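You operate a simulated robot arm through the tools that you are given. There is no shell and no other tool. Be economical: measure what you need, move in short steps, check, and stop when the job is done.

The job below is to be done with a simulated robot arm. You get a single attempt, and the scene is never put back.

## Task
Mix a jug of gear oil: half heavy, half light.
Fine: heavy to the 0.25 L band first, then light to the 0.5 L band; move the jug from tap to tap and leave it under the last. Set down upright: jug.

It is judged by the outcome, as a careful person would: the job done as asked, and still so three seconds after it is handed in. It fails if anything else is knocked over, pushed out of place, dropped, spilled or broken.

## Robot
A 7-joint arm with a three-finger gripper on a trunk, on a base that drives. Base frame: it is fixed to the floor where the robot stands at the start and does not move with it; the origin is under the middle of the robot, x ahead of it, y to its left, z up; the surface under the hand at the start is at about z = 0.752. Lengths are in m, angles in degrees, forces in N, time in s.
With the tool pointing down near the work surface it reaches from about 0.48 to 0.94 m from the robot's upright axis, wherever it stands. Its first joint turns from -166.0 to 166.0 degrees. Places, roughly: grate under the left tap [0.6, 0.1, 0.8]; grate under the middle tap [0.6, -0.2, 0.8]; left tap lever [0.7, 0.1, 1]; middle tap lever [0.7, -0.2, 1]; oil drum [0.9, -0.2, 1.2]; right tap lever [0.7, -0.5, 1]. Payload 2.69 kg.
The tool frame sits at the grasp point between the pads (the TCP): z along the fingers, y along the line on which they close. The tips reach 0.029 m beyond it. The gripper opens to 0.12 m. The gripper's body begins 0.078 m behind the TCP.
Orientation is that of the tool frame in the base frame, as a unit quaternion [x, y, z, w]. With the fingers straight down and closing along the base's y, the tool's x points along the base's -x, its y along +y and its z along -z.

## Interface
- The arm moves only by the tool play_rows. Its argument "motion" is one flat list of numbers, 7 for each row, row after row: the shift along the base's x, y, z in units of 30 mm (1.0 is 30 mm), then the turn, a rotation vector about the base's x, y, z in units of 5 degrees (1.0 is 5 degrees), then the finger opening in m, from 0 to 0.12. In form: [x, y, z, wx, wy, wz, hand, x, y, z, wx, wy, wz, hand, ...]. A call has 1 to 10 rows; each row shifts and turns the commanded pose from where the row before left it. A call with a number of a shift or a turn outside -1 to 1 is refused whole. A row lasts 0.2 s, in which the tool goes at most 0.05 m and 8.6 degrees; a call with a longer step from one row to the next is refused whole, and so is a gripper value outside its range. A pose out of reach is approached as far as the arm can. The call stops where the force on the tool passes 40 N (or 10 N more than at its start, if that is more) or the arm is blocked; 0.2 s more then pass. The fingers move at their own pace and stop on an object; they squeeze with about 44 N. The grip force told is the motor's: it shows also when the fingers shut on nothing. Time passes only in rows, and 0.2 s behind the last, so rows that do not move let the fingers close. The reply holds the time, the measured pose of the TCP, the force on the tool along the base axes, the opening and the grip force, in the units named above and with some noise, with the torque about the TCP (base axes, N m) and any sound that the robot's microphone picked up.
- Cameras (640 x 400 px; columns grow to the right, rows downward): "scene" is now at [0.2108, 0.1409, 1.4737]; the picture's right is [-0.60, -0.80, 0.00], its down [-0.55, 0.42, -0.72] and it looks along [0.58, -0.44, -0.69] (base axes); focal length 248 px, centre (320, 200). "wrist" rides on the gripper at [0.063, 0, -0.104] in the tool frame; the picture's right is [0.00, 1.00, 0.00], its down [-0.83, 0.00, -0.56] and it looks along [-0.56, 0.00, 0.83] (tool axes); focal length 275 px, centre (320, 200). There is no depth. A picture from a camera that has moved, and an enlarged one, comes with that camera's place and axes in the base frame and with its lens.
- camera(camera): a new picture of that camera. It takes no simulated time.
- raise_lower(by): slides the trunk up (or, below 0, down) by that many m; the arm and the scene camera ride with it, the base frame stays. It gives what a move gives, with no picture.
- roll_base(legs): drives the robot by 1 to 6 legs, each [ahead, left, turn to the left] in m, m and degrees, along the robot's own axes; the way and the turn of a leg run together, so that a leg with both is an arc; at most 1.5 m and 180 degrees a leg. The arm and the cameras ride along, it lands a little off, and it stops where it bumps. It gives what a move gives.
- pan_tilt(pan, tilt): turns the head with the scene camera to pan (to the left, within 143 degrees either way) and tilt (down, from -29 to 69), counted from straight ahead of the robot. It gives what a move gives.
- inspect(camera, box): a new picture of the part [left, top, right, bottom] of that camera's present view, enlarged. It takes no simulated time.
- finish_job(): hands the job in; it is judged then, once.

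Work in short steps. Places have to be worked out from the pictures, the camera data and where the tool is seen: move nearer, look again, correct. Check each grasp and each placing, and mend what went wrong. You have 120 turns and 78 pictures in all, those below and enlarged ones among them. Open the gripper and draw the arm clear of the work before you hand the job in, unless the task says otherwise; then end with one line.

The tools are called after "Emit:" as a command line: name --argument value ..., lists and objects as JSON in quotes. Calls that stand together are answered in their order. play_rows: Moves the arm, as the interface text tells. Its arguments: {"type":"object","properties":{"motion":{"type":"array"}},"required":["motion"]} The other tools are called the same way: raise_lower (by) slides the trunk up or down; roll_base (legs) drives the base; pan_tilt (pan, tilt) turns the head that bears the scene camera; camera (camera) takes a picture; inspect (camera, box) takes an enlarged picture of a part of a camera's view; finish_job () hands the job in.

At the start:

```text
clock: 0.0
eef_pos: [0.4793, -0.2503, 1.2161]
tool_rot: [0.0, 1.0, 0.0, 0.0]
ft_force: [0.6, 0.5, 0.3]
moment: [-0.01, 0.0, -0.02]
finger_gap: 0.1198
gripper_force: 0.0
trunk travel left (down, up): [-0.475, 0.111]
robot x, y, heading: [0.002, -0.0037, -0.3]
head pan, tilt: [-37.2, 43.6]
```

scene: 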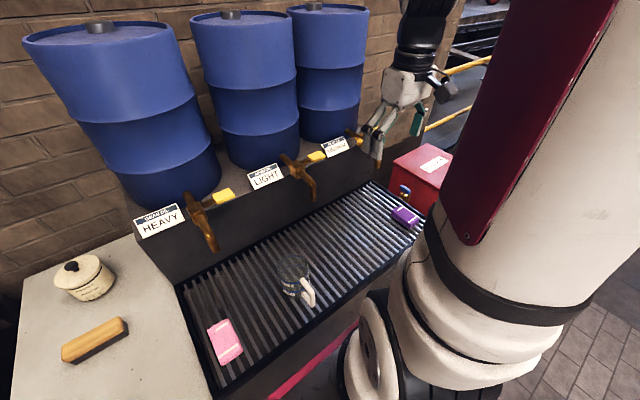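
wrist: 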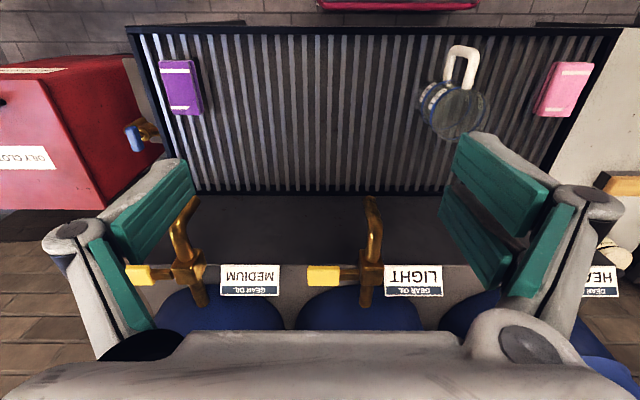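

I look closely at the jug and taps first.

Emit:
inspect --camera "scene" --box '[120, 140, 360, 320]'

Emit:
inspect --camera "wrist" --box '[380, 30, 540, 150]'

```text
2.22 times, centred on (240, 230) of scene
camera zoom: at [0.2108, 0.1409, 1.4737], right [-0.6, -0.8, 0.0], down [-0.55, 0.42, -0.72], along [0.58, -0.44, -0.69], focal length 550 px, centre (498, 133)
```

zoom: 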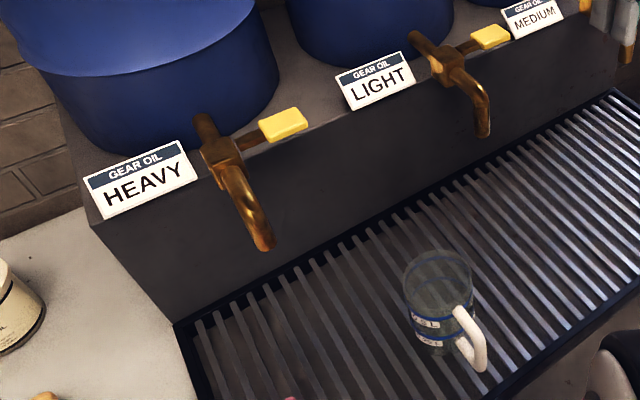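

```text
3.33 times, centred on (460, 90) of wrist
camera zoom: at [0.4158, -0.2524, 1.3209], right [0.0, 1.0, 0.0], down [0.83, 0.0, 0.56], along [0.56, 0.0, -0.83], focal length 918 px, centre (-147, 567)
```

zoom: 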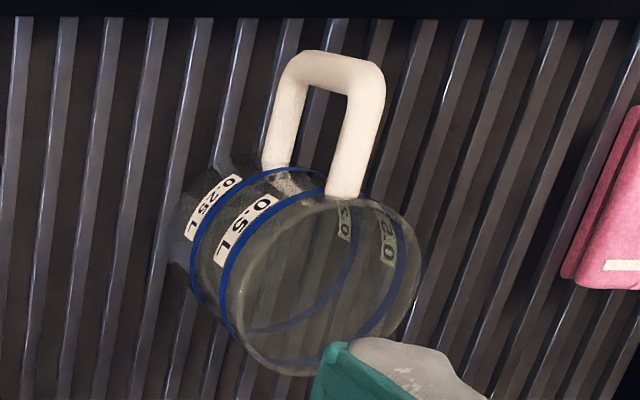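

The jug's rim is at about (0.55, -0.02, 0.88) with the handle toward the robot. The spouts are at about (0.65, 0.13, 0.97) and (0.65, -0.17, 0.97), and the levers point to -y. I back the base up a little for reach and bring the hand over toward the jug.

Emit:
roll_base --legs '[[-0.15, 0, 0]]'

Emit:
play_rows --motion '[0, 1, -1, 0, -1, 0, 0.12, 0, 1, -1, 0, -1, 0, 0.12, 0, 1, -1, 0, -1, 0, 0.12, 0, 1, -1, 0, -1, 0, 0.12, 0, 1, 0, 0, -1, 0, 0.12, 0, 1, 0, 0, -1, 0, 0.12, 0, 1, 0, 0, 0, 0, 0.12, 0, 0.5, 0, 0, 0, 0, 0.12, 0, 0, 0, 0, 0, 0, 0.12]'

Emit:
camera --camera "wrist"

Emit:
camera --camera "scene"

```text
clock: 1.4
eef_pos: [0.328, -0.2504, 1.2159]
tool_rot: [-0.001, 1.0, 0.0, -0.001]
ft_force: [0.8, 0.8, 0.7]
moment: [0.03, -0.03, 0.01]
finger_gap: 0.1203
gripper_force: 0.0
trunk travel left (down, up): [-0.475, 0.111]
robot x, y, heading: [-0.1543, -0.0022, 0.3]
head pan, tilt: [-37.2, 43.6]
```

```text
clock: 3.4
eef_pos: [0.4012, -0.0676, 1.1522]
tool_rot: [-0.002, 0.966, -0.001, 0.257]
ft_force: [-0.5, 1.0, 0.3]
moment: [-0.03, 0.0, -0.01]
finger_gap: 0.1202
gripper_force: 0.1
out of reach, approached as far as the arm can: row 4, 5, 6, 7, 8
trunk travel left (down, up): [-0.475, 0.111]
robot x, y, heading: [-0.1532, 0.0019, 0.2]
head pan, tilt: [-37.2, 43.6]
```

```text
73 pictures are left
camera wrist: at [0.2941, -0.0691, 1.2125], right [-0.01, 1.0, 0.0], down [0.44, 0.01, 0.9], along [0.9, 0.0, -0.44], focal length 275 px, centre (320, 200)
```

wrist: 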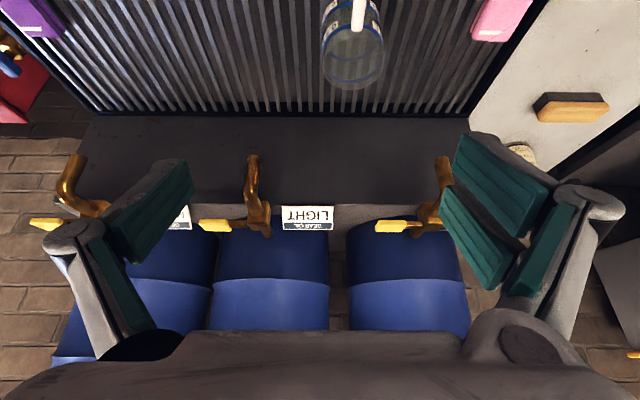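

```text
72 pictures are left
camera scene: at [0.058, 0.1412, 1.4737], right [-0.6, -0.8, 0.0], down [-0.55, 0.42, -0.72], along [0.58, -0.44, -0.69], focal length 248 px, centre (320, 200)
```

scene: 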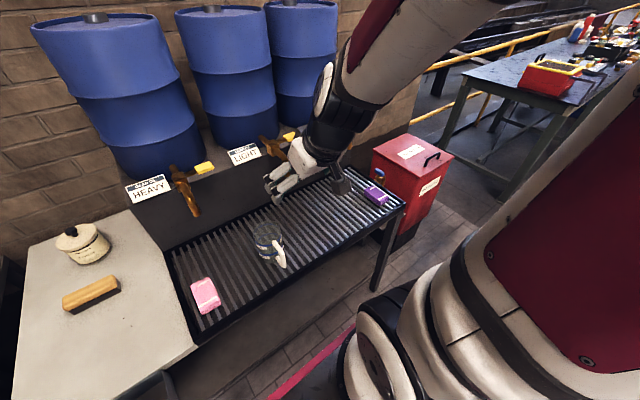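

Emit:
inspect --camera "scene" --box '[230, 205, 310, 285]'

```text
5.00 times, centred on (270, 245) of scene
camera zoom: at [0.058, 0.1412, 1.4737], right [-0.6, -0.8, 0.0], down [-0.55, 0.42, -0.72], along [0.58, -0.44, -0.69], focal length 1238 px, centre (570, -25)
```

zoom: 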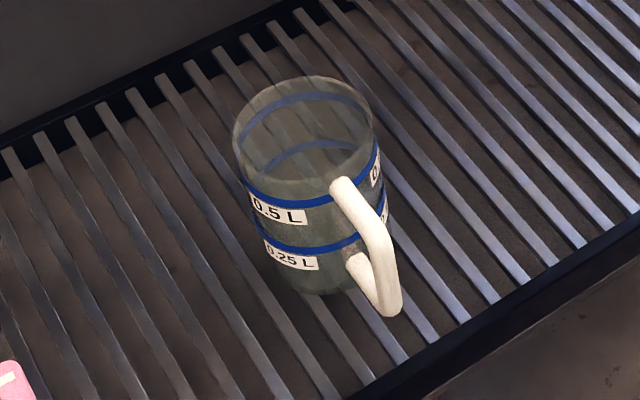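

Handle bar is vertical at about (0.468, -0.025), z 0.79–0.86. I descend toward it with the hand open.

Emit:
play_rows --motion '[0, 0.35, -1, 0, 0, 0, 0.12, 0, 0.36, -1, 0, 0, 0, 0.12, 0, 0.36, -1, 0, 0, 0, 0.12, 0, 0.36, -1, 0, 0, 0, 0.12, 0, 0, -1, 0, 0, 0, 0.12, 0, 0, -1, 0, 0, 0, 0.12, 0, 0, 0, 0, 0, 0, 0.12]'

Emit:
camera --camera "wrist"

Emit:
inspect --camera "scene" --box '[190, 150, 350, 290]'

```text
clock: 5.0
eef_pos: [0.4668, -0.0408, 1.0109]
tool_rot: [-0.001, 0.966, -0.001, 0.259]
ft_force: [-0.5, -0.6, 0.5]
moment: [0.02, -0.02, 0.01]
finger_gap: 0.1199
gripper_force: 0.0
out of reach, approached as far as the arm can: row 1, 2, 3, 4, 5, 6
trunk travel left (down, up): [-0.475, 0.111]
robot x, y, heading: [-0.1541, -0.0032, 0.1]
head pan, tilt: [-37.2, 43.6]
```

```text
70 pictures are left
camera wrist: at [0.3603, -0.0421, 1.0718], right [-0.01, 1.0, 0.0], down [0.44, 0.01, 0.9], along [0.9, 0.0, -0.44], focal length 275 px, centre (320, 200)
```

wrist: 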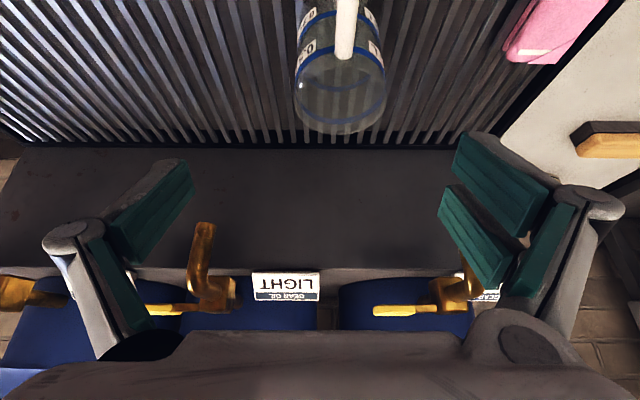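

```text
2.86 times, centred on (270, 220) of scene
camera zoom: at [0.058, 0.1413, 1.4737], right [-0.6, -0.8, 0.0], down [-0.55, 0.42, -0.72], along [0.58, -0.44, -0.69], focal length 707 px, centre (463, 143)
```

zoom: 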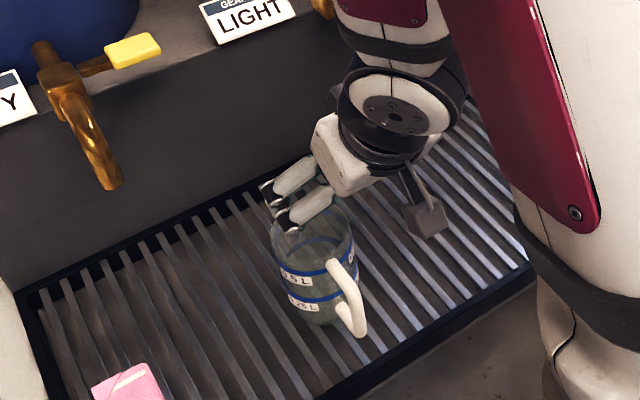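

The arm is at its inner reach limit, so I back up another 0.12 m and come down behind it.

Emit:
roll_base --legs '[[-0.13, 0, 0]]'

Emit:
play_rows --motion '[1, 0.2, -0.5, 0, 0, 0, 0.12, 1, 0.2, -0.5, 0, 0, 0, 0.12, 0.5, 0.1, -0.5, 0, 0, 0, 0.12, 0, 0, 0, 0, 0, 0, 0.12]'

Emit:
inspect --camera "scene" --box '[170, 130, 330, 270]'

```text
clock: 6.3
eef_pos: [0.3348, -0.041, 1.0119]
tool_rot: [-0.003, 0.966, 0.0, 0.258]
ft_force: [-0.2, -1.0, -0.7]
moment: [0.02, 0.02, -0.03]
finger_gap: 0.12
gripper_force: 0.1
trunk travel left (down, up): [-0.475, 0.111]
robot x, y, heading: [-0.287, -0.0028, 0.3]
head pan, tilt: [-37.2, 43.6]
```

```text
clock: 7.3
eef_pos: [0.4098, -0.0239, 0.9659]
tool_rot: [-0.003, 0.966, 0.0, 0.258]
ft_force: [-0.7, 0.6, 0.1]
moment: [0.0, 0.01, -0.01]
finger_gap: 0.12
gripper_force: 0.1
trunk travel left (down, up): [-0.475, 0.111]
robot x, y, heading: [-0.2833, -0.0008, 0.4]
head pan, tilt: [-37.2, 43.6]
```

```text
2.86 times, centred on (250, 200) of scene
camera zoom: at [-0.0746, 0.1413, 1.4737], right [-0.6, -0.8, 0.0], down [-0.55, 0.41, -0.72], along [0.58, -0.43, -0.69], focal length 707 px, centre (520, 200)
```

zoom: 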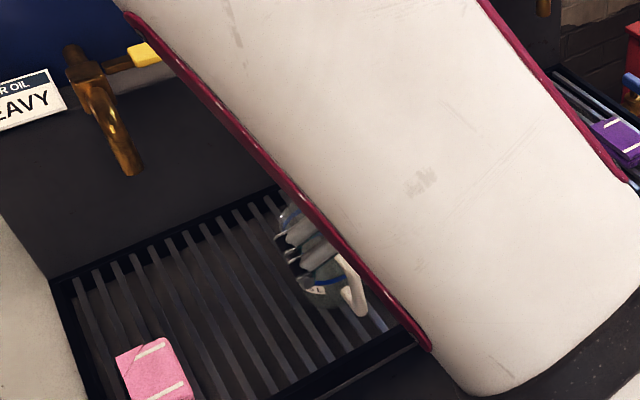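

Emit:
play_rows --motion '[0.37, 0, -0.9, 0, 0, 0, 0.12, 0.37, 0, -0.9, 0, 0, 0, 0.12, 0.37, 0, -0.9, 0, 0, 0, 0.12, 0, 0, 0, 0, 0, 0, 0.12]'

Emit:
camera --camera "wrist"

Emit:
inspect --camera "scene" --box '[200, 160, 300, 240]'

```text
clock: 8.3
eef_pos: [0.4414, -0.0245, 0.8865]
tool_rot: [-0.003, 0.966, 0.0, 0.258]
ft_force: [0.1, -0.5, -0.2]
moment: [0.05, 0.04, -0.03]
finger_gap: 0.1201
gripper_force: 0.1
trunk travel left (down, up): [-0.475, 0.111]
robot x, y, heading: [-0.2854, 0.0008, 0.4]
head pan, tilt: [-37.2, 43.6]
```

```text
67 pictures are left
camera wrist: at [0.3349, -0.026, 0.9469], right [-0.01, 1.0, 0.0], down [0.44, 0.01, 0.9], along [0.9, 0.01, -0.44], focal length 275 px, centre (320, 200)
```

wrist: 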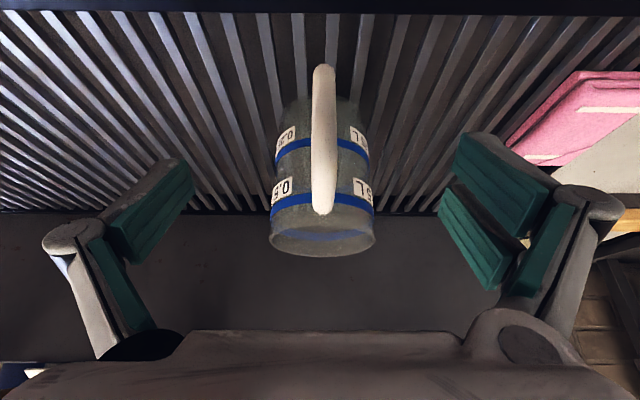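

```text
5.00 times, centred on (250, 200) of scene
camera zoom: at [-0.0746, 0.1413, 1.4737], right [-0.6, -0.8, 0.0], down [-0.55, 0.41, -0.72], along [0.58, -0.43, -0.69], focal length 1238 px, centre (670, 200)
```

zoom: 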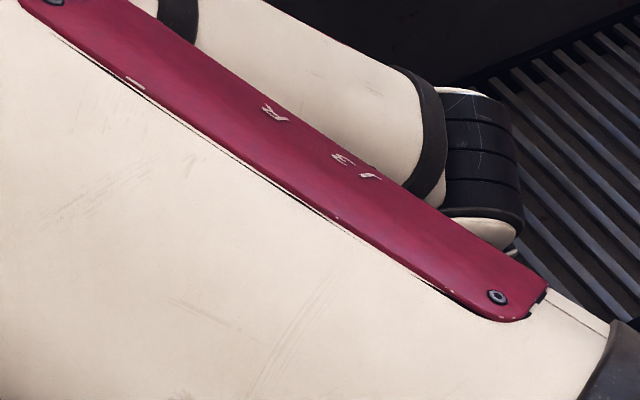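

Handle is centred between the fingers. I go down the last 6 cm and close.

Emit:
play_rows --motion '[0.45, 0.03, -0.9, 0, 0, 0, 0.12, 0.45, 0.03, -0.9, 0, 0, 0, 0.12, 0, 0, 0, 0, 0, 0, 0.06, 0, 0, 0, 0, 0, 0, 0.03, 0, 0, 0, 0, 0, 0, 0.0, 0, 0, 0, 0, 0, 0, 0.0]'

Emit:
camera --camera "wrist"

```text
clock: 9.7
eef_pos: [0.468, -0.0233, 0.8309]
tool_rot: [-0.003, 0.966, 0.001, 0.258]
ft_force: [-0.1, 1.5, 2.2]
moment: [0.16, -0.09, 0.06]
finger_gap: 0.0132
gripper_force: 39.7
trunk travel left (down, up): [-0.475, 0.111]
robot x, y, heading: [-0.2847, 0.0003, -0.1]
head pan, tilt: [-37.2, 43.6]
```

```text
65 pictures are left
camera wrist: at [0.362, -0.0249, 0.892], right [-0.01, 1.0, 0.0], down [0.44, 0.01, 0.9], along [0.9, 0.01, -0.44], focal length 275 px, centre (320, 200)
```

wrist: 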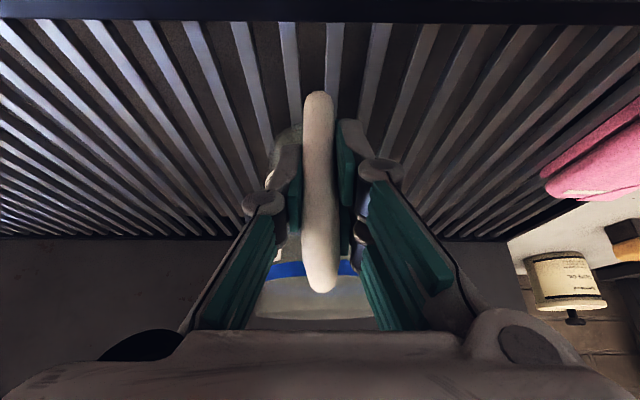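

Grip holds (13 mm). I lift 2 cm and check the jug hangs straight.

Emit:
play_rows --motion '[0, 0, 0.35, 0, 0, 0, 0, 0, 0, 0.35, 0, 0, 0, 0, 0, 0, 0, 0, 0, 0, 0]'

Emit:
camera --camera "wrist"

Emit:
pan_tilt --pan -10 --tilt 35

Emit:
camera --camera "scene"

```text
clock: 10.5
eef_pos: [0.4699, -0.0229, 0.8519]
tool_rot: [-0.003, 0.966, 0.0, 0.257]
ft_force: [-0.5, -0.2, -1.4]
moment: [-0.02, 0.14, -0.02]
finger_gap: 0.0133
gripper_force: 40.2
trunk travel left (down, up): [-0.475, 0.111]
robot x, y, heading: [-0.2846, 0.0032, 0.2]
head pan, tilt: [-37.2, 43.6]
```

```text
64 pictures are left
camera wrist: at [0.3623, -0.0245, 0.9129], right [-0.01, 1.0, 0.0], down [0.44, 0.01, 0.9], along [0.9, 0.01, -0.44], focal length 275 px, centre (320, 200)
```

wrist: 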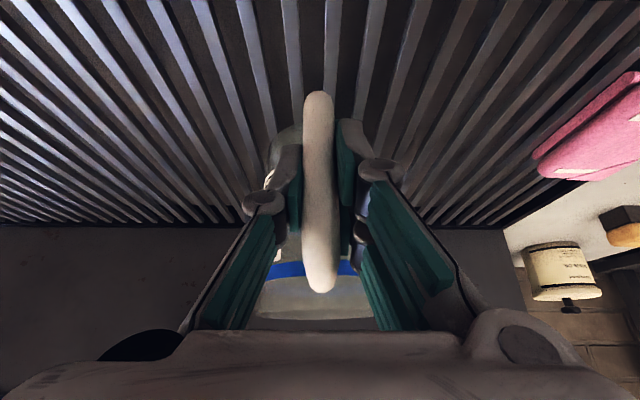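

```text
clock: 11.4
eef_pos: [0.4708, -0.0237, 0.8521]
tool_rot: [-0.002, 0.966, 0.0, 0.258]
ft_force: [0.3, -0.2, -2.3]
moment: [0.0, 0.15, 0.01]
finger_gap: 0.0133
gripper_force: 39.4
trunk travel left (down, up): [-0.475, 0.111]
robot x, y, heading: [-0.2882, 0.0027, 0.1]
head pan, tilt: [-10.0, 35.0]
```

```text
63 pictures are left
camera scene: at [-0.0536, 0.1759, 1.4865], right [-0.17, -0.99, 0.0], down [-0.57, 0.1, -0.82], along [0.81, -0.14, -0.57], focal length 248 px, centre (320, 200)
```

scene: 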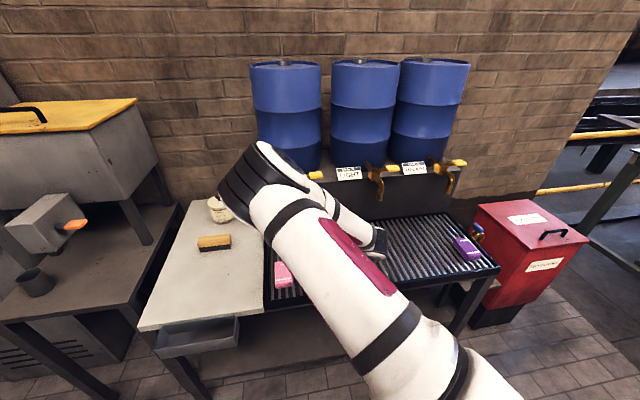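

Jug hangs level. I move it +x by 0.11, then left 0.157 by driving the base so the arm posture stays the same.

Emit:
play_rows --motion '[0.8, 0, 0, 0, 0, 0, 0, 0.8, 0, 0, 0, 0, 0, 0, 0.8, 0, 0, 0, 0, 0, 0, 0.8, 0, 0, 0, 0, 0, 0, 0.5, 0, 0, 0, 0, 0, 0, 0, 0, 0, 0, 0, 0, 0]'

Emit:
roll_base --legs '[[0, 0.157, 0]]'

Emit:
camera --camera "wrist"

Emit:
camera --camera "scene"

```text
clock: 12.8
eef_pos: [0.5809, -0.0215, 0.8528]
tool_rot: [-0.002, 0.966, 0.0, 0.258]
ft_force: [-0.2, 0.3, -1.7]
moment: [0.01, 0.14, 0.02]
finger_gap: 0.0135
gripper_force: 39.3
trunk travel left (down, up): [-0.475, 0.111]
robot x, y, heading: [-0.2873, -0.0001, 0.2]
head pan, tilt: [-10.0, 35.0]
```

```text
clock: 14.2
eef_pos: [0.5789, 0.1389, 0.8528]
tool_rot: [-0.004, 0.966, 0.0, 0.257]
ft_force: [0.5, -0.7, -1.8]
moment: [0.01, 0.16, 0.02]
finger_gap: 0.0135
gripper_force: 39.8
trunk travel left (down, up): [-0.475, 0.111]
robot x, y, heading: [-0.2872, 0.16, 0.3]
head pan, tilt: [-10.0, 35.0]
```

```text
62 pictures are left
camera wrist: at [0.4728, 0.1377, 0.9134], right [-0.01, 1.0, 0.0], down [0.44, 0.01, 0.9], along [0.9, 0.01, -0.44], focal length 275 px, centre (320, 200)
```

wrist: 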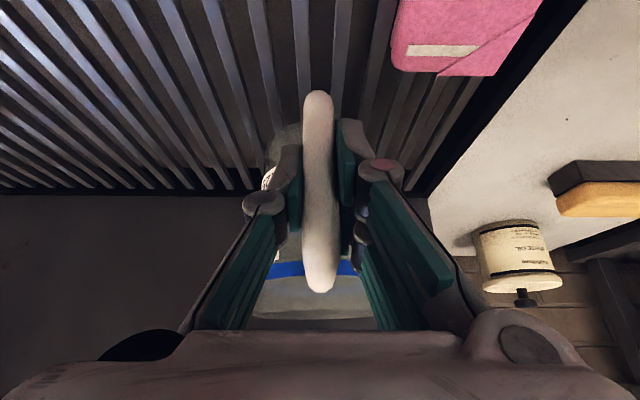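

```text
61 pictures are left
camera scene: at [-0.0549, 0.3368, 1.4866], right [-0.17, -0.99, 0.0], down [-0.57, 0.1, -0.82], along [0.81, -0.14, -0.57], focal length 248 px, centre (320, 200)
```

scene: 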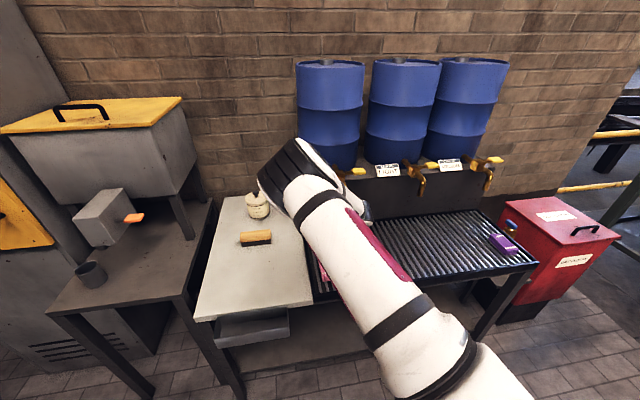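

The jug should be under the HEAVY spout now. I set it down, release with a small opening, and back out to check.

Emit:
play_rows --motion '[0, -0.1, -0.35, 0, 0, 0, 0, 0, 0, -0.35, 0, 0, 0, 0, 0, 0, 0, 0, 0, 0, 0]'

```text
clock: 15.0
eef_pos: [0.5797, 0.1367, 0.832]
tool_rot: [-0.002, 0.966, 0.0, 0.258]
ft_force: [0.4, 0.7, 1.0]
moment: [0.09, -0.06, 0.01]
finger_gap: 0.0132
gripper_force: 39.3
trunk travel left (down, up): [-0.475, 0.111]
robot x, y, heading: [-0.2888, 0.1595, -0.0]
head pan, tilt: [-10.0, 35.0]
```

Force sign flipped, so it rests on the grate. I open and retreat along the fingers.

Emit:
play_rows --motion '[0, 0, 0, 0, 0, 0, 0.05, 0, 0, 0, 0, 0, 0, 0.05, -0.7, 0, 0.7, 0, 0, 0, 0.05, -0.9, 0, 0.9, 0, 0, 0, 0.05, -0.9, 0, 0.9, 0, 0, 0, 0.05, -0.9, 0, 0.9, 0, 0, 0, 0.05, 0, 0, 0, 0, 0, 0, 0.05]'

Emit:
camera --camera "wrist"

Emit:
camera --camera "scene"

```text
clock: 16.6
eef_pos: [0.4769, 0.136, 0.9357]
tool_rot: [-0.004, 0.966, 0.0, 0.257]
ft_force: [1.3, -0.6, -0.1]
moment: [0.0, 0.01, 0.03]
finger_gap: 0.0499
gripper_force: 0.1
trunk travel left (down, up): [-0.475, 0.111]
robot x, y, heading: [-0.2885, 0.1592, 0.5]
head pan, tilt: [-10.0, 35.0]
```

```text
60 pictures are left
camera wrist: at [0.3706, 0.1344, 0.9952], right [-0.01, 1.0, 0.0], down [0.44, 0.01, 0.9], along [0.9, 0.01, -0.44], focal length 275 px, centre (320, 200)
```

wrist: 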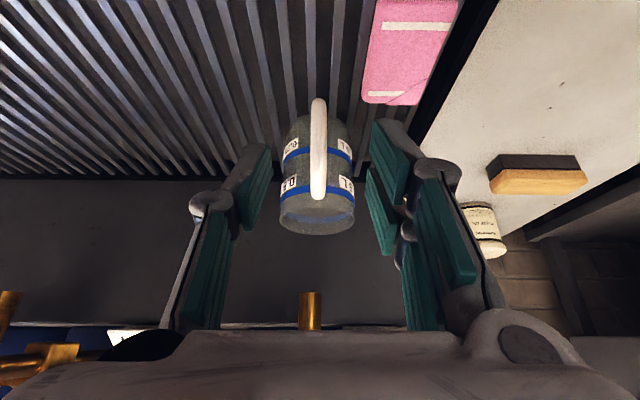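

```text
59 pictures are left
camera scene: at [-0.0549, 0.3368, 1.4866], right [-0.17, -0.99, 0.0], down [-0.57, 0.1, -0.82], along [0.81, -0.14, -0.57], focal length 248 px, centre (320, 200)
```

scene: 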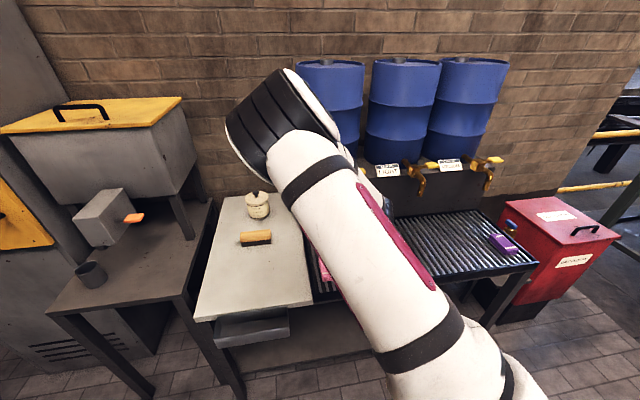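

Jug sits under the spout, 7 mm off laterally, which is fine. Now I raise the hand to view the HEAVY tap's lever.

Emit:
play_rows --motion '[-0.3, 0, 1, 0, 0, 0, 0.05, 0, -0.5, 1, 0, 0, 0, 0.0, 0, -0.5, 1, 0, 0, 0, 0.0, 0, -0.5, 1, 0, 0, 0, 0.0, 0, -0.5, 1, 0, 0, 0, 0.0, 0, 0, 0, 0, 0, 0, 0]'

Emit:
camera --camera "wrist"

```text
clock: 18.0
eef_pos: [0.4692, 0.0745, 1.0852]
tool_rot: [-0.003, 0.966, 0.0, 0.259]
ft_force: [0.2, -1.0, 0.4]
moment: [0.01, -0.01, 0.02]
finger_gap: 0.0
gripper_force: 28.7
trunk travel left (down, up): [-0.475, 0.111]
robot x, y, heading: [-0.2849, 0.1627, 0.4]
head pan, tilt: [-10.0, 35.0]
```

```text
58 pictures are left
camera wrist: at [0.362, 0.0731, 1.1453], right [-0.01, 1.0, 0.0], down [0.44, 0.01, 0.9], along [0.9, 0.01, -0.44], focal length 275 px, centre (320, 200)
```

wrist: 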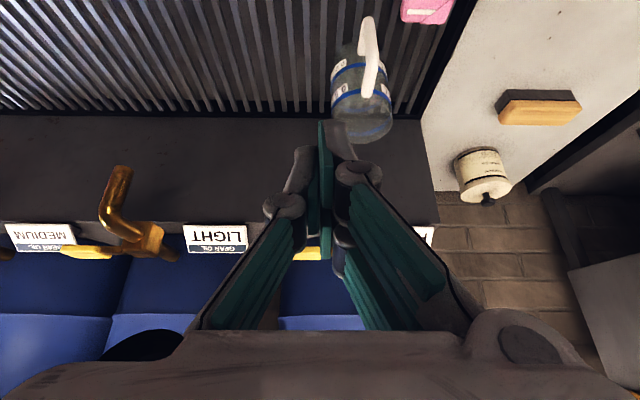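

Emit:
inspect --camera "wrist" --box '[50, 150, 190, 270]'

Emit:
inspect --camera "scene" --box '[330, 140, 510, 220]'

```text
3.33 times, centred on (120, 210) of wrist
camera zoom: at [0.362, 0.0731, 1.1453], right [-0.01, 1.0, 0.0], down [0.44, 0.01, 0.9], along [0.9, 0.01, -0.44], focal length 918 px, centre (987, 167)
```

zoom: 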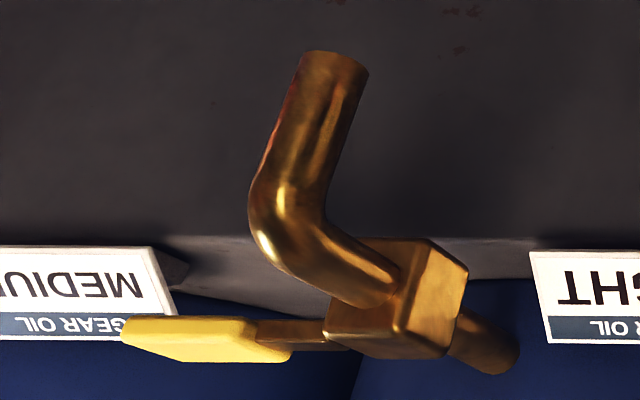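

```text
3.56 times, centred on (420, 180) of scene
camera zoom: at [-0.0549, 0.3368, 1.4866], right [-0.17, -0.99, 0.0], down [-0.57, 0.1, -0.82], along [0.81, -0.14, -0.57], focal length 880 px, centre (-36, 271)
```

zoom: 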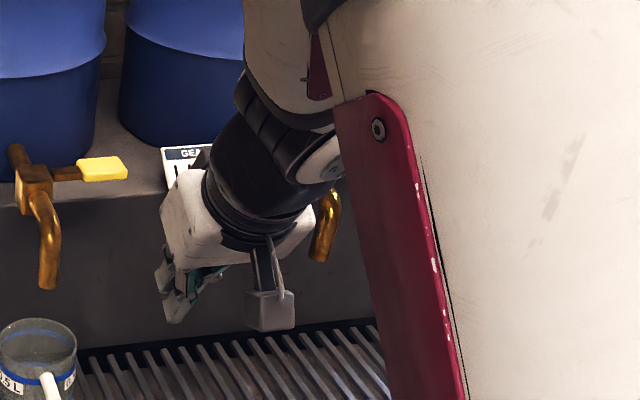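

The lever is a side paddle at about (0.742, 0.05, 1.042) pointing to -y. I shift the hand to y≈0.04, raise it, and drive forward 0.2 m.

Emit:
play_rows --motion '[0, -0.5, 0.7, 0, 0, 0, 0, 0, -0.5, 0.7, 0, 0, 0, 0, 0, 0, 0, 0, 0, 0, 0]'

Emit:
roll_base --legs '[[0.2, 0, 0]]'

Emit:
camera --camera "scene"

Emit:
camera --camera "wrist"

```text
clock: 18.8
eef_pos: [0.4687, 0.0462, 1.1263]
tool_rot: [-0.003, 0.966, 0.0, 0.258]
ft_force: [0.1, -0.2, -0.1]
moment: [0.01, 0.02, 0.03]
finger_gap: 0.0001
gripper_force: 28.8
trunk travel left (down, up): [-0.475, 0.111]
robot x, y, heading: [-0.2866, 0.1639, 0.3]
head pan, tilt: [-10.0, 35.0]
```

```text
clock: 20.4
eef_pos: [0.6706, 0.0516, 1.1274]
tool_rot: [-0.005, 0.966, 0.001, 0.259]
ft_force: [0.0, -0.7, 0.4]
moment: [0.0, -0.03, 0.02]
finger_gap: 0.0
gripper_force: 28.8
trunk travel left (down, up): [-0.475, 0.111]
robot x, y, heading: [-0.0861, 0.1637, 0.8]
head pan, tilt: [-10.0, 35.0]
```

```text
55 pictures are left
camera scene: at [0.1473, 0.3397, 1.4867], right [-0.16, -0.99, 0.0], down [-0.57, 0.09, -0.82], along [0.81, -0.13, -0.57], focal length 248 px, centre (320, 200)
```

scene: 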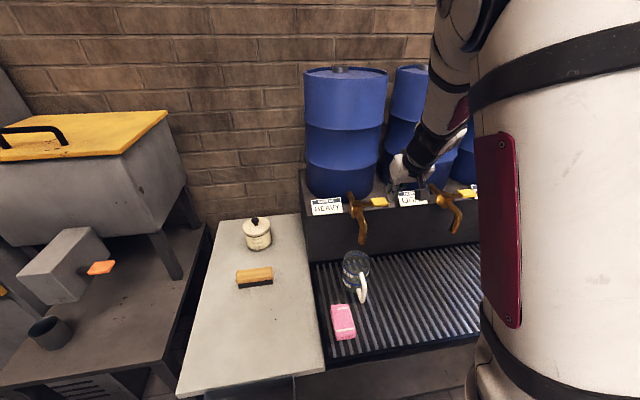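

```text
54 pictures are left
camera wrist: at [0.5646, 0.049, 1.1868], right [-0.02, 1.0, 0.0], down [0.44, 0.01, 0.9], along [0.9, 0.01, -0.44], focal length 275 px, centre (320, 200)
```

wrist: 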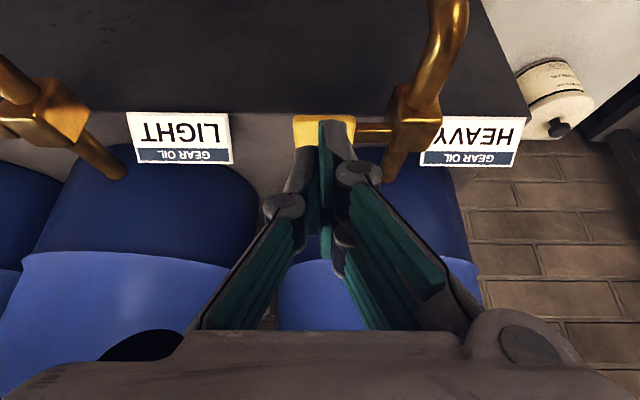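

Excellent views: the scene camera now sees both jug and tap. I move the closed fingertips to just above the paddle's outer half.

Emit:
play_rows --motion '[0.6, -0.1, -0.3, 0, 0, 0, 0, 0.6, -0.1, -0.4, 0, 0, 0, 0, 0.5, 0, -0.5, 0, 0, 0, 0, 0, 0, 0, 0, 0, 0, 0]'

Emit:
inspect --camera "scene" --box '[290, 140, 490, 310]'

Emit:
inspect --camera "wrist" --box '[240, 60, 480, 210]'

```text
clock: 21.4
eef_pos: [0.7242, 0.0451, 1.0892]
tool_rot: [-0.006, 0.966, 0.001, 0.258]
ft_force: [0.7, 0.1, -0.5]
moment: [0.02, 0.0, 0.02]
finger_gap: 0.0003
gripper_force: 29.1
trunk travel left (down, up): [-0.475, 0.111]
robot x, y, heading: [-0.0822, 0.1612, 0.7]
head pan, tilt: [-10.0, 35.0]
```

```text
2.35 times, centred on (390, 225) of scene
camera zoom: at [0.1473, 0.3397, 1.4866], right [-0.16, -0.99, 0.0], down [-0.57, 0.09, -0.82], along [0.81, -0.13, -0.57], focal length 582 px, centre (155, 141)
```

zoom: 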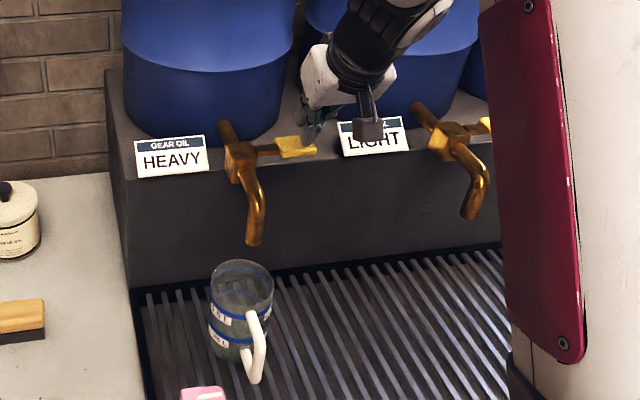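

```text
2.67 times, centred on (360, 135) of wrist
camera zoom: at [0.6162, 0.0432, 1.1503], right [-0.02, 1.0, 0.0], down [0.44, 0.01, 0.9], along [0.9, 0.01, -0.44], focal length 734 px, centre (213, 373)
```

zoom: 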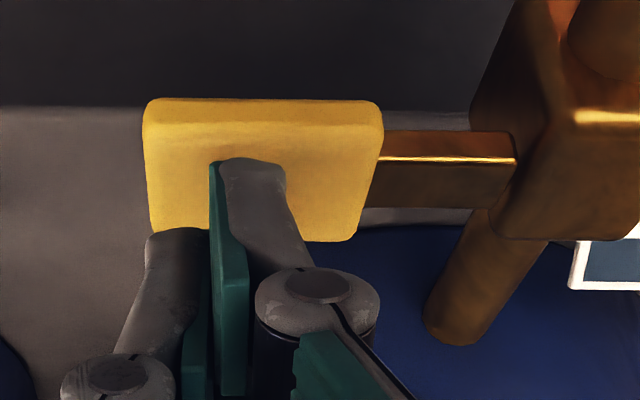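

Fingertip is over the paddle and the spout is over the jug. I push down in small increments.

Emit:
play_rows --motion '[0, 0, -0.4, 0, 0, 0, 0, 0, 0, -0.4, 0, 0, 0, 0]'

Emit:
inspect --camera "scene" --box '[290, 140, 490, 310]'

```text
clock: 22.0
eef_pos: [0.7231, 0.044, 1.067]
tool_rot: [-0.005, 0.966, 0.0, 0.258]
ft_force: [-1.4, -2.2, 4.2]
moment: [-0.05, 0.06, 0.01]
finger_gap: 0.0
gripper_force: 28.5
trunk travel left (down, up): [-0.475, 0.111]
robot x, y, heading: [-0.0796, 0.1605, 0.9]
head pan, tilt: [-10.0, 35.0]
```

```text
2.35 times, centred on (390, 225) of scene
camera zoom: at [0.1471, 0.3396, 1.4867], right [-0.16, -0.99, 0.0], down [-0.57, 0.09, -0.82], along [0.81, -0.13, -0.57], focal length 582 px, centre (155, 141)
```

zoom: 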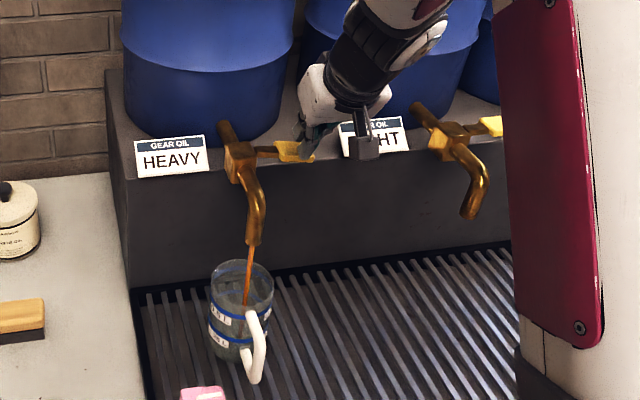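

Pushing down opens the valve, with oil falling into the jug. I hold for 0.8 s to gauge the rate.

Emit:
play_rows --motion '[0, 0, 0, 0, 0, 0, 0, 0, 0, 0, 0, 0, 0, 0, 0, 0, 0, 0, 0, 0, 0]'

Emit:
inspect --camera "scene" --box '[330, 200, 410, 310]'

```text
clock: 22.8
eef_pos: [0.7238, 0.0453, 1.0656]
tool_rot: [-0.006, 0.966, 0.002, 0.259]
ft_force: [-2.6, -2.4, 3.6]
moment: [-0.05, 0.07, 0.02]
finger_gap: 0.0
gripper_force: 28.3
trunk travel left (down, up): [-0.475, 0.111]
robot x, y, heading: [-0.0841, 0.1585, 0.6]
head pan, tilt: [-10.0, 35.0]
```

```text
3.64 times, centred on (370, 255) of scene
camera zoom: at [0.1471, 0.3396, 1.4867], right [-0.16, -0.99, 0.0], down [-0.57, 0.09, -0.82], along [0.81, -0.13, -0.57], focal length 900 px, centre (138, 0)
```

zoom: 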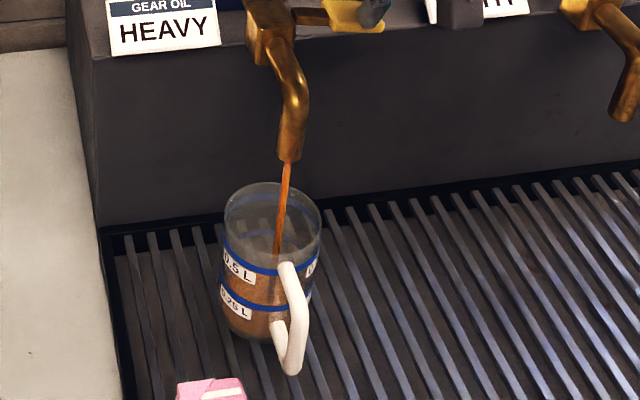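

Emit:
inspect --camera "scene" --box '[335, 240, 385, 305]'

```text
6.15 times, centred on (360, 272) of scene
camera zoom: at [0.1471, 0.3396, 1.4867], right [-0.16, -0.99, 0.0], down [-0.57, 0.09, -0.82], along [0.81, -0.13, -0.57], focal length 1523 px, centre (74, -246)
```

zoom: 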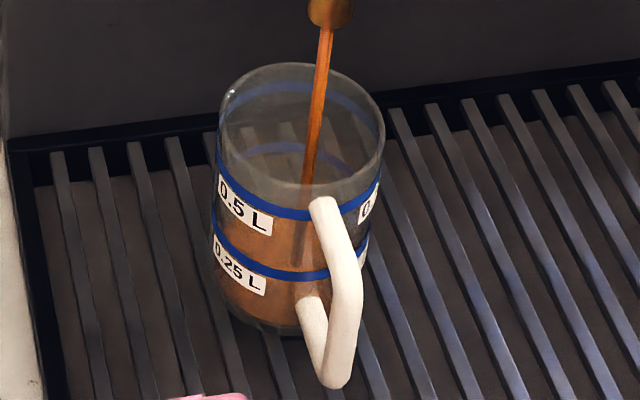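

Level is ambiguous from this angle, so I lift the finger to see whether the lever springs shut.

Emit:
play_rows --motion '[0, 0, 1, 0, 0, 0, 0]'

Emit:
inspect --camera "scene" --box '[335, 200, 385, 305]'

```text
clock: 23.2
eef_pos: [0.7211, 0.0458, 1.0962]
tool_rot: [-0.005, 0.966, 0.0, 0.257]
ft_force: [1.0, 0.5, 0.1]
moment: [-0.03, 0.03, -0.03]
finger_gap: 0.0
gripper_force: 28.4
trunk travel left (down, up): [-0.475, 0.111]
robot x, y, heading: [-0.0852, 0.1625, 0.7]
head pan, tilt: [-10.0, 35.0]
```

```text
3.81 times, centred on (360, 252) of scene
camera zoom: at [0.1477, 0.3398, 1.4865], right [-0.16, -0.99, 0.0], down [-0.57, 0.09, -0.82], along [0.81, -0.13, -0.57], focal length 943 px, centre (168, 0)
```

zoom: 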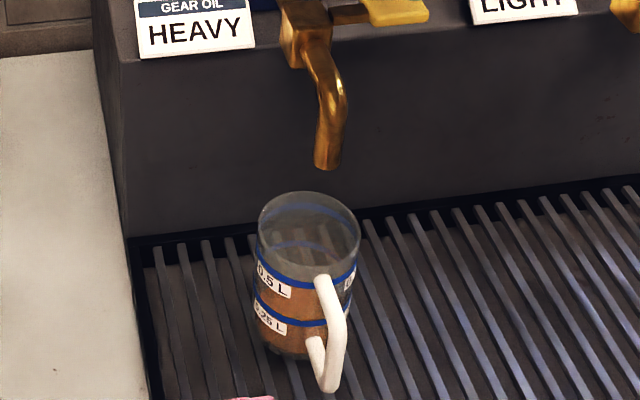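

It springs shut and the flow has stopped. I zoom into the jug to read the level.

Emit:
inspect --camera "scene" --box '[342, 246, 378, 304]'

```text
6.90 times, centred on (360, 275) of scene
camera zoom: at [0.1477, 0.3398, 1.4865], right [-0.16, -0.99, 0.0], down [-0.57, 0.09, -0.82], along [0.81, -0.13, -0.57], focal length 1707 px, centre (44, -317)
```

zoom: 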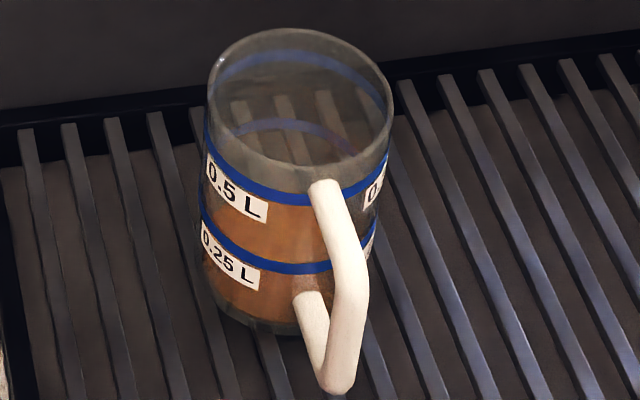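

Spring-return lever: good control. For reading the level I want a lower camera angle, so I'll lower the trunk while raising the hand to compensate.

Emit:
play_rows --motion '[-0.5, 0, 1, 0, 0, 0, 0, -0.5, 0, 1, 0, 0, 0, 0, 0, 0, 1, 0, 0, 0, 0, 0, 0, 1, 0, 0, 0, 0, 0, 0, 1, 0, 0, 0, 0, 0, 0, 0, 0, 0, 0, 0]'

Emit:
raise_lower --by -0.15

Emit:
play_rows --motion '[0, 0, 1, 0, 0, 0, 0, 0, 0, 1, 0, 0, 0, 0, 0, 0, 1, 0, 0, 0, 0, 0, 0, 1, 0, 0, 0, 0, 0, 0, 1, 0, 0, 0, 0, 0, 0, 0, 0, 0, 0, 0]'

Emit:
raise_lower --by -0.15

Emit:
pan_tilt --pan -10 --tilt 25

Emit:
camera --camera "scene"

```text
clock: 24.6
eef_pos: [0.6949, 0.0449, 1.2441]
tool_rot: [-0.006, 0.966, 0.001, 0.258]
ft_force: [-0.5, 0.0, 0.1]
moment: [0.02, -0.03, -0.02]
finger_gap: 0.0
gripper_force: 29.0
trunk travel left (down, up): [-0.475, 0.111]
robot x, y, heading: [-0.0819, 0.1611, 0.3]
head pan, tilt: [-10.0, 35.0]
```

```text
clock: 26.4
eef_pos: [0.6934, 0.0462, 1.0968]
tool_rot: [-0.005, 0.966, 0.001, 0.258]
ft_force: [-0.7, 0.3, -0.2]
moment: [0.01, 0.01, -0.01]
finger_gap: 0.0
gripper_force: 28.3
trunk travel left (down, up): [-0.325, 0.261]
robot x, y, heading: [-0.0849, 0.1604, 0.5]
head pan, tilt: [-10.0, 35.0]
```

```text
clock: 27.8
eef_pos: [0.6943, 0.0463, 1.2453]
tool_rot: [-0.006, 0.967, 0.001, 0.256]
ft_force: [-0.1, 0.8, 0.1]
moment: [0.01, 0.02, -0.01]
finger_gap: 0.0
gripper_force: 28.3
trunk travel left (down, up): [-0.325, 0.261]
robot x, y, heading: [-0.0806, 0.1598, 0.8]
head pan, tilt: [-10.0, 35.0]
```

```text
clock: 29.3
eef_pos: [0.76, 0.0419, 1.0973]
tool_rot: [0.003, 0.957, -0.003, 0.291]
ft_force: [-0.8, -2.0, 2.7]
moment: [0.18, 0.17, 0.1]
finger_gap: 0.0002
gripper_force: 27.8
trunk travel left (down, up): [-0.183, 0.403]
robot x, y, heading: [-0.0472, 0.1775, -0.2]
head pan, tilt: [-10.0, 35.0]
stopped: the arm was blocked; the commanded pose is now the measured one
```

```text
clock: 30.1
eef_pos: [0.7537, 0.0419, 1.1069]
tool_rot: [0.007, 0.954, -0.009, 0.301]
ft_force: [0.8, -0.8, -1.1]
moment: [0.02, -0.02, 0.01]
finger_gap: 0.0001
gripper_force: 28.8
trunk travel left (down, up): [-0.183, 0.403]
robot x, y, heading: [-0.042, 0.1727, -0.9]
head pan, tilt: [-10.0, 25.0]
```

```text
46 pictures are left
camera scene: at [0.2224, 0.3412, 1.2709], right [-0.19, -0.98, -0.02], down [-0.33, 0.08, -0.94], along [0.93, -0.17, -0.34], focal length 248 px, centre (320, 200)
```

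scene: 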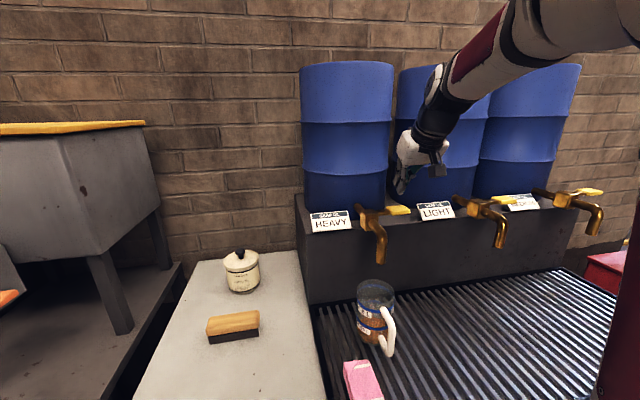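

The trunk was blocked by something (likely the bench edge). Nothing appears disturbed; I raise it back and recheck.

Emit:
raise_lower --by 0.12

Emit:
camera --camera "scene"

```text
clock: 30.4
eef_pos: [0.8277, 0.0361, 1.0442]
tool_rot: [0.01, 0.952, -0.022, 0.305]
ft_force: [-78.5, -64.2, 64.1]
moment: [-0.79, -1.03, -2.34]
finger_gap: 0.0001
gripper_force: 28.5
trunk travel left (down, up): [-0.186, 0.399]
robot x, y, heading: [-0.0608, 0.1749, 0.0]
head pan, tilt: [-10.0, 25.0]
stopped: the arm was blocked; the commanded pose is now the measured one
```

```text
45 pictures are left
camera scene: at [0.2394, 0.3436, 1.2514], right [-0.17, -0.98, -0.01], down [-0.36, 0.08, -0.93], along [0.92, -0.16, -0.37], focal length 248 px, centre (320, 200)
```

scene: 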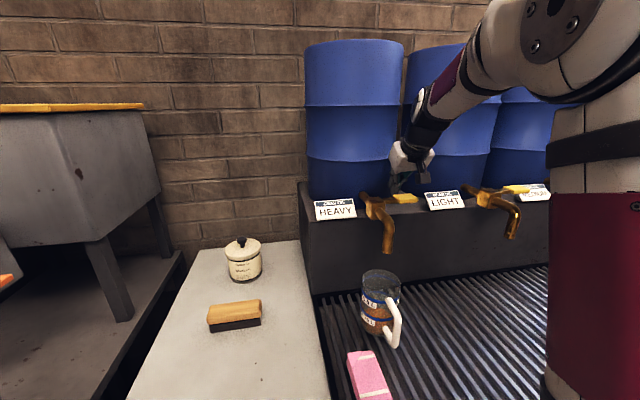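

The base was pitched and is settling back level; the hand is pressed on the shelf behind the tap. I move the hand up and back.

Emit:
play_rows --motion '[0, 0, 0.7, 0, 0, 0, 0, -0.3, 0, 0.9, 0, 0, 0, 0, -0.8, 0, 0.9, 0, 0, 0, 0]'

Emit:
camera --camera "scene"

```text
clock: 30.7
eef_pos: [0.8548, 0.0178, 1.0124]
tool_rot: [0.018, 0.956, -0.026, 0.29]
ft_force: [-178.1, 21.1, 225.6]
moment: [2.54, 3.53, -2.46]
finger_gap: 0.0
gripper_force: 29.4
trunk travel left (down, up): [-0.186, 0.399]
robot x, y, heading: [-0.081, 0.1608, -0.7]
head pan, tilt: [-10.0, 25.0]
stopped in row 1: the arm was blocked; the commanded pose is now the measured one
```

```text
44 pictures are left
camera scene: at [0.2494, 0.3347, 1.236], right [-0.18, -0.98, -0.01], down [-0.38, 0.08, -0.92], along [0.91, -0.17, -0.39], focal length 248 px, centre (320, 200)
```

scene: 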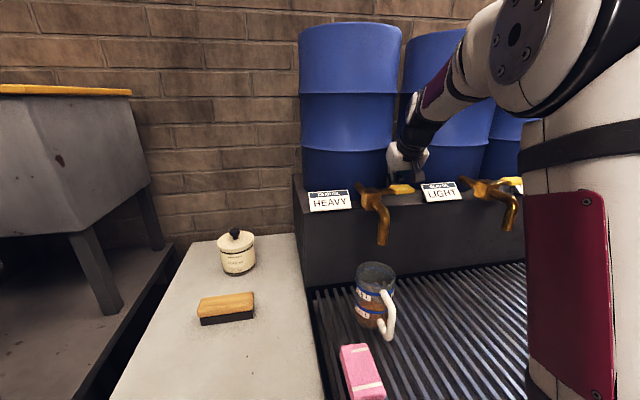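

Still settling; I try lifting again.

Emit:
play_rows --motion '[-0.5, 0, 1, 0, 0, 0, 0, -0.5, 0, 1, 0, 0, 0, 0, -0.5, 0, 1, 0, 0, 0, 0]'

Emit:
inspect --camera "scene" --box '[290, 140, 530, 340]'

```text
clock: 31.7
eef_pos: [0.7967, 0.0541, 1.0586]
tool_rot: [-0.001, 0.968, -0.017, 0.252]
ft_force: [0.4, -0.5, 0.1]
moment: [-0.02, 0.05, 0.01]
finger_gap: 0.0
gripper_force: 28.5
trunk travel left (down, up): [-0.186, 0.399]
robot x, y, heading: [-0.0997, 0.171, 1.0]
head pan, tilt: [-10.0, 25.0]
stopped in row 3: the arm was blocked; the commanded pose is now the measured one
```

```text
2.00 times, centred on (410, 240) of scene
camera zoom: at [0.2714, 0.3514, 1.2153], right [-0.16, -0.99, 0.0], down [-0.41, 0.07, -0.91], along [0.9, -0.14, -0.42], focal length 495 px, centre (140, 120)
```

zoom: 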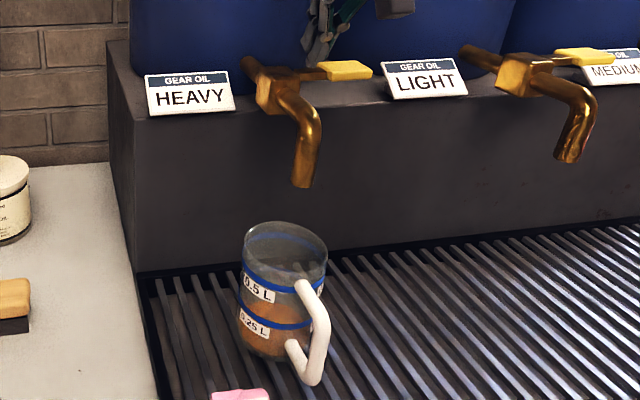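

Level and force-free now, scene intact. I raise the trunk a little to free the arm.

Emit:
raise_lower --by 0.08

Emit:
camera --camera "scene"

```text
clock: 32.9
eef_pos: [0.8021, 0.0559, 1.1351]
tool_rot: [-0.003, 0.968, -0.016, 0.251]
ft_force: [-0.6, -0.1, 0.3]
moment: [0.0, 0.0, -0.01]
finger_gap: 0.0
gripper_force: 28.9
trunk travel left (down, up): [-0.266, 0.319]
robot x, y, heading: [-0.0962, 0.1708, 0.9]
head pan, tilt: [-10.0, 25.0]
```

```text
42 pictures are left
camera scene: at [0.2562, 0.3534, 1.2942], right [-0.16, -0.99, 0.0], down [-0.42, 0.07, -0.91], along [0.89, -0.14, -0.42], focal length 248 px, centre (320, 200)
```

scene: 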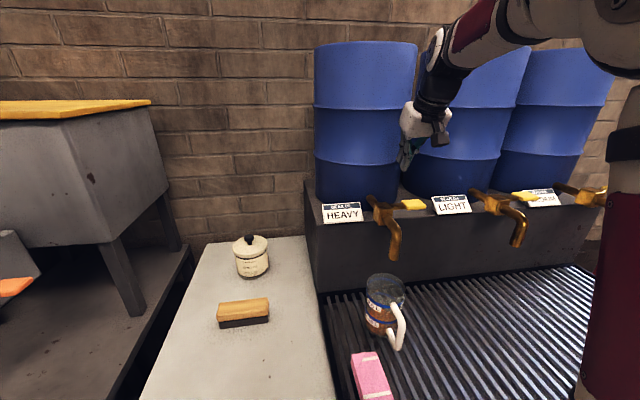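

Free now. I read the jug level from this lower angle.

Emit:
inspect --camera "scene" --box '[355, 265, 415, 355]'

```text
4.44 times, centred on (385, 310) of scene
camera zoom: at [0.2562, 0.3534, 1.2942], right [-0.16, -0.99, 0.0], down [-0.42, 0.07, -0.91], along [0.89, -0.14, -0.42], focal length 1100 px, centre (31, -289)
```

zoom: 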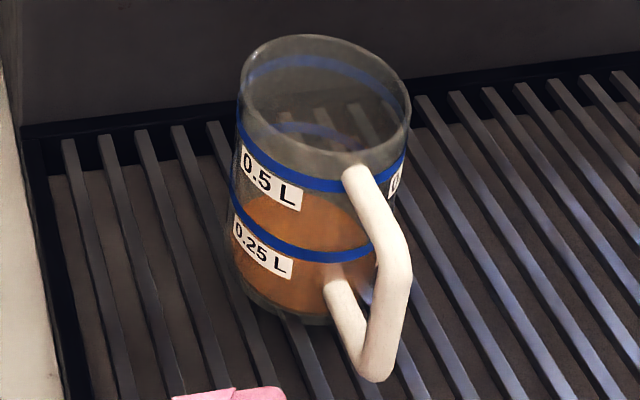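

Now readable: the oil is a shallow layer (~0.04 L). Its back edge must rise to meet the back arc of the 0.25 band. I return above the paddle.

Emit:
play_rows --motion '[-0.9, -0.1, 0, 0, 0, 0, 0, -0.9, -0.1, 0, 0, 0, 0, 0, -0.82, -0.15, -0.5, 0, 0, 0, 0, 0, 0, -0.9, 0, 0, 0, 0, 0, 0, 0, 0, 0, 0, 0]'

Emit:
inspect --camera "scene" --box '[320, 150, 500, 290]'

```text
clock: 34.1
eef_pos: [0.7228, 0.045, 1.0946]
tool_rot: [-0.001, 0.968, -0.017, 0.251]
ft_force: [0.3, 0.5, 1.1]
moment: [-0.01, -0.01, 0.03]
finger_gap: 0.0
gripper_force: 28.4
trunk travel left (down, up): [-0.266, 0.319]
robot x, y, heading: [-0.0956, 0.1752, 0.9]
head pan, tilt: [-10.0, 25.0]
```

```text
2.86 times, centred on (410, 220) of scene
camera zoom: at [0.2562, 0.3534, 1.2942], right [-0.16, -0.99, 0.0], down [-0.42, 0.07, -0.91], along [0.89, -0.14, -0.42], focal length 707 px, centre (63, 143)
```

zoom: 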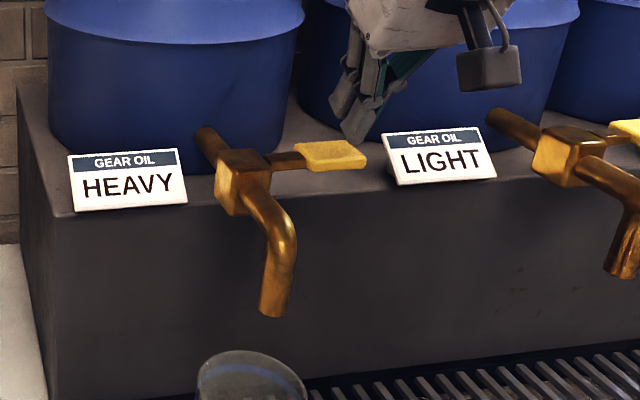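

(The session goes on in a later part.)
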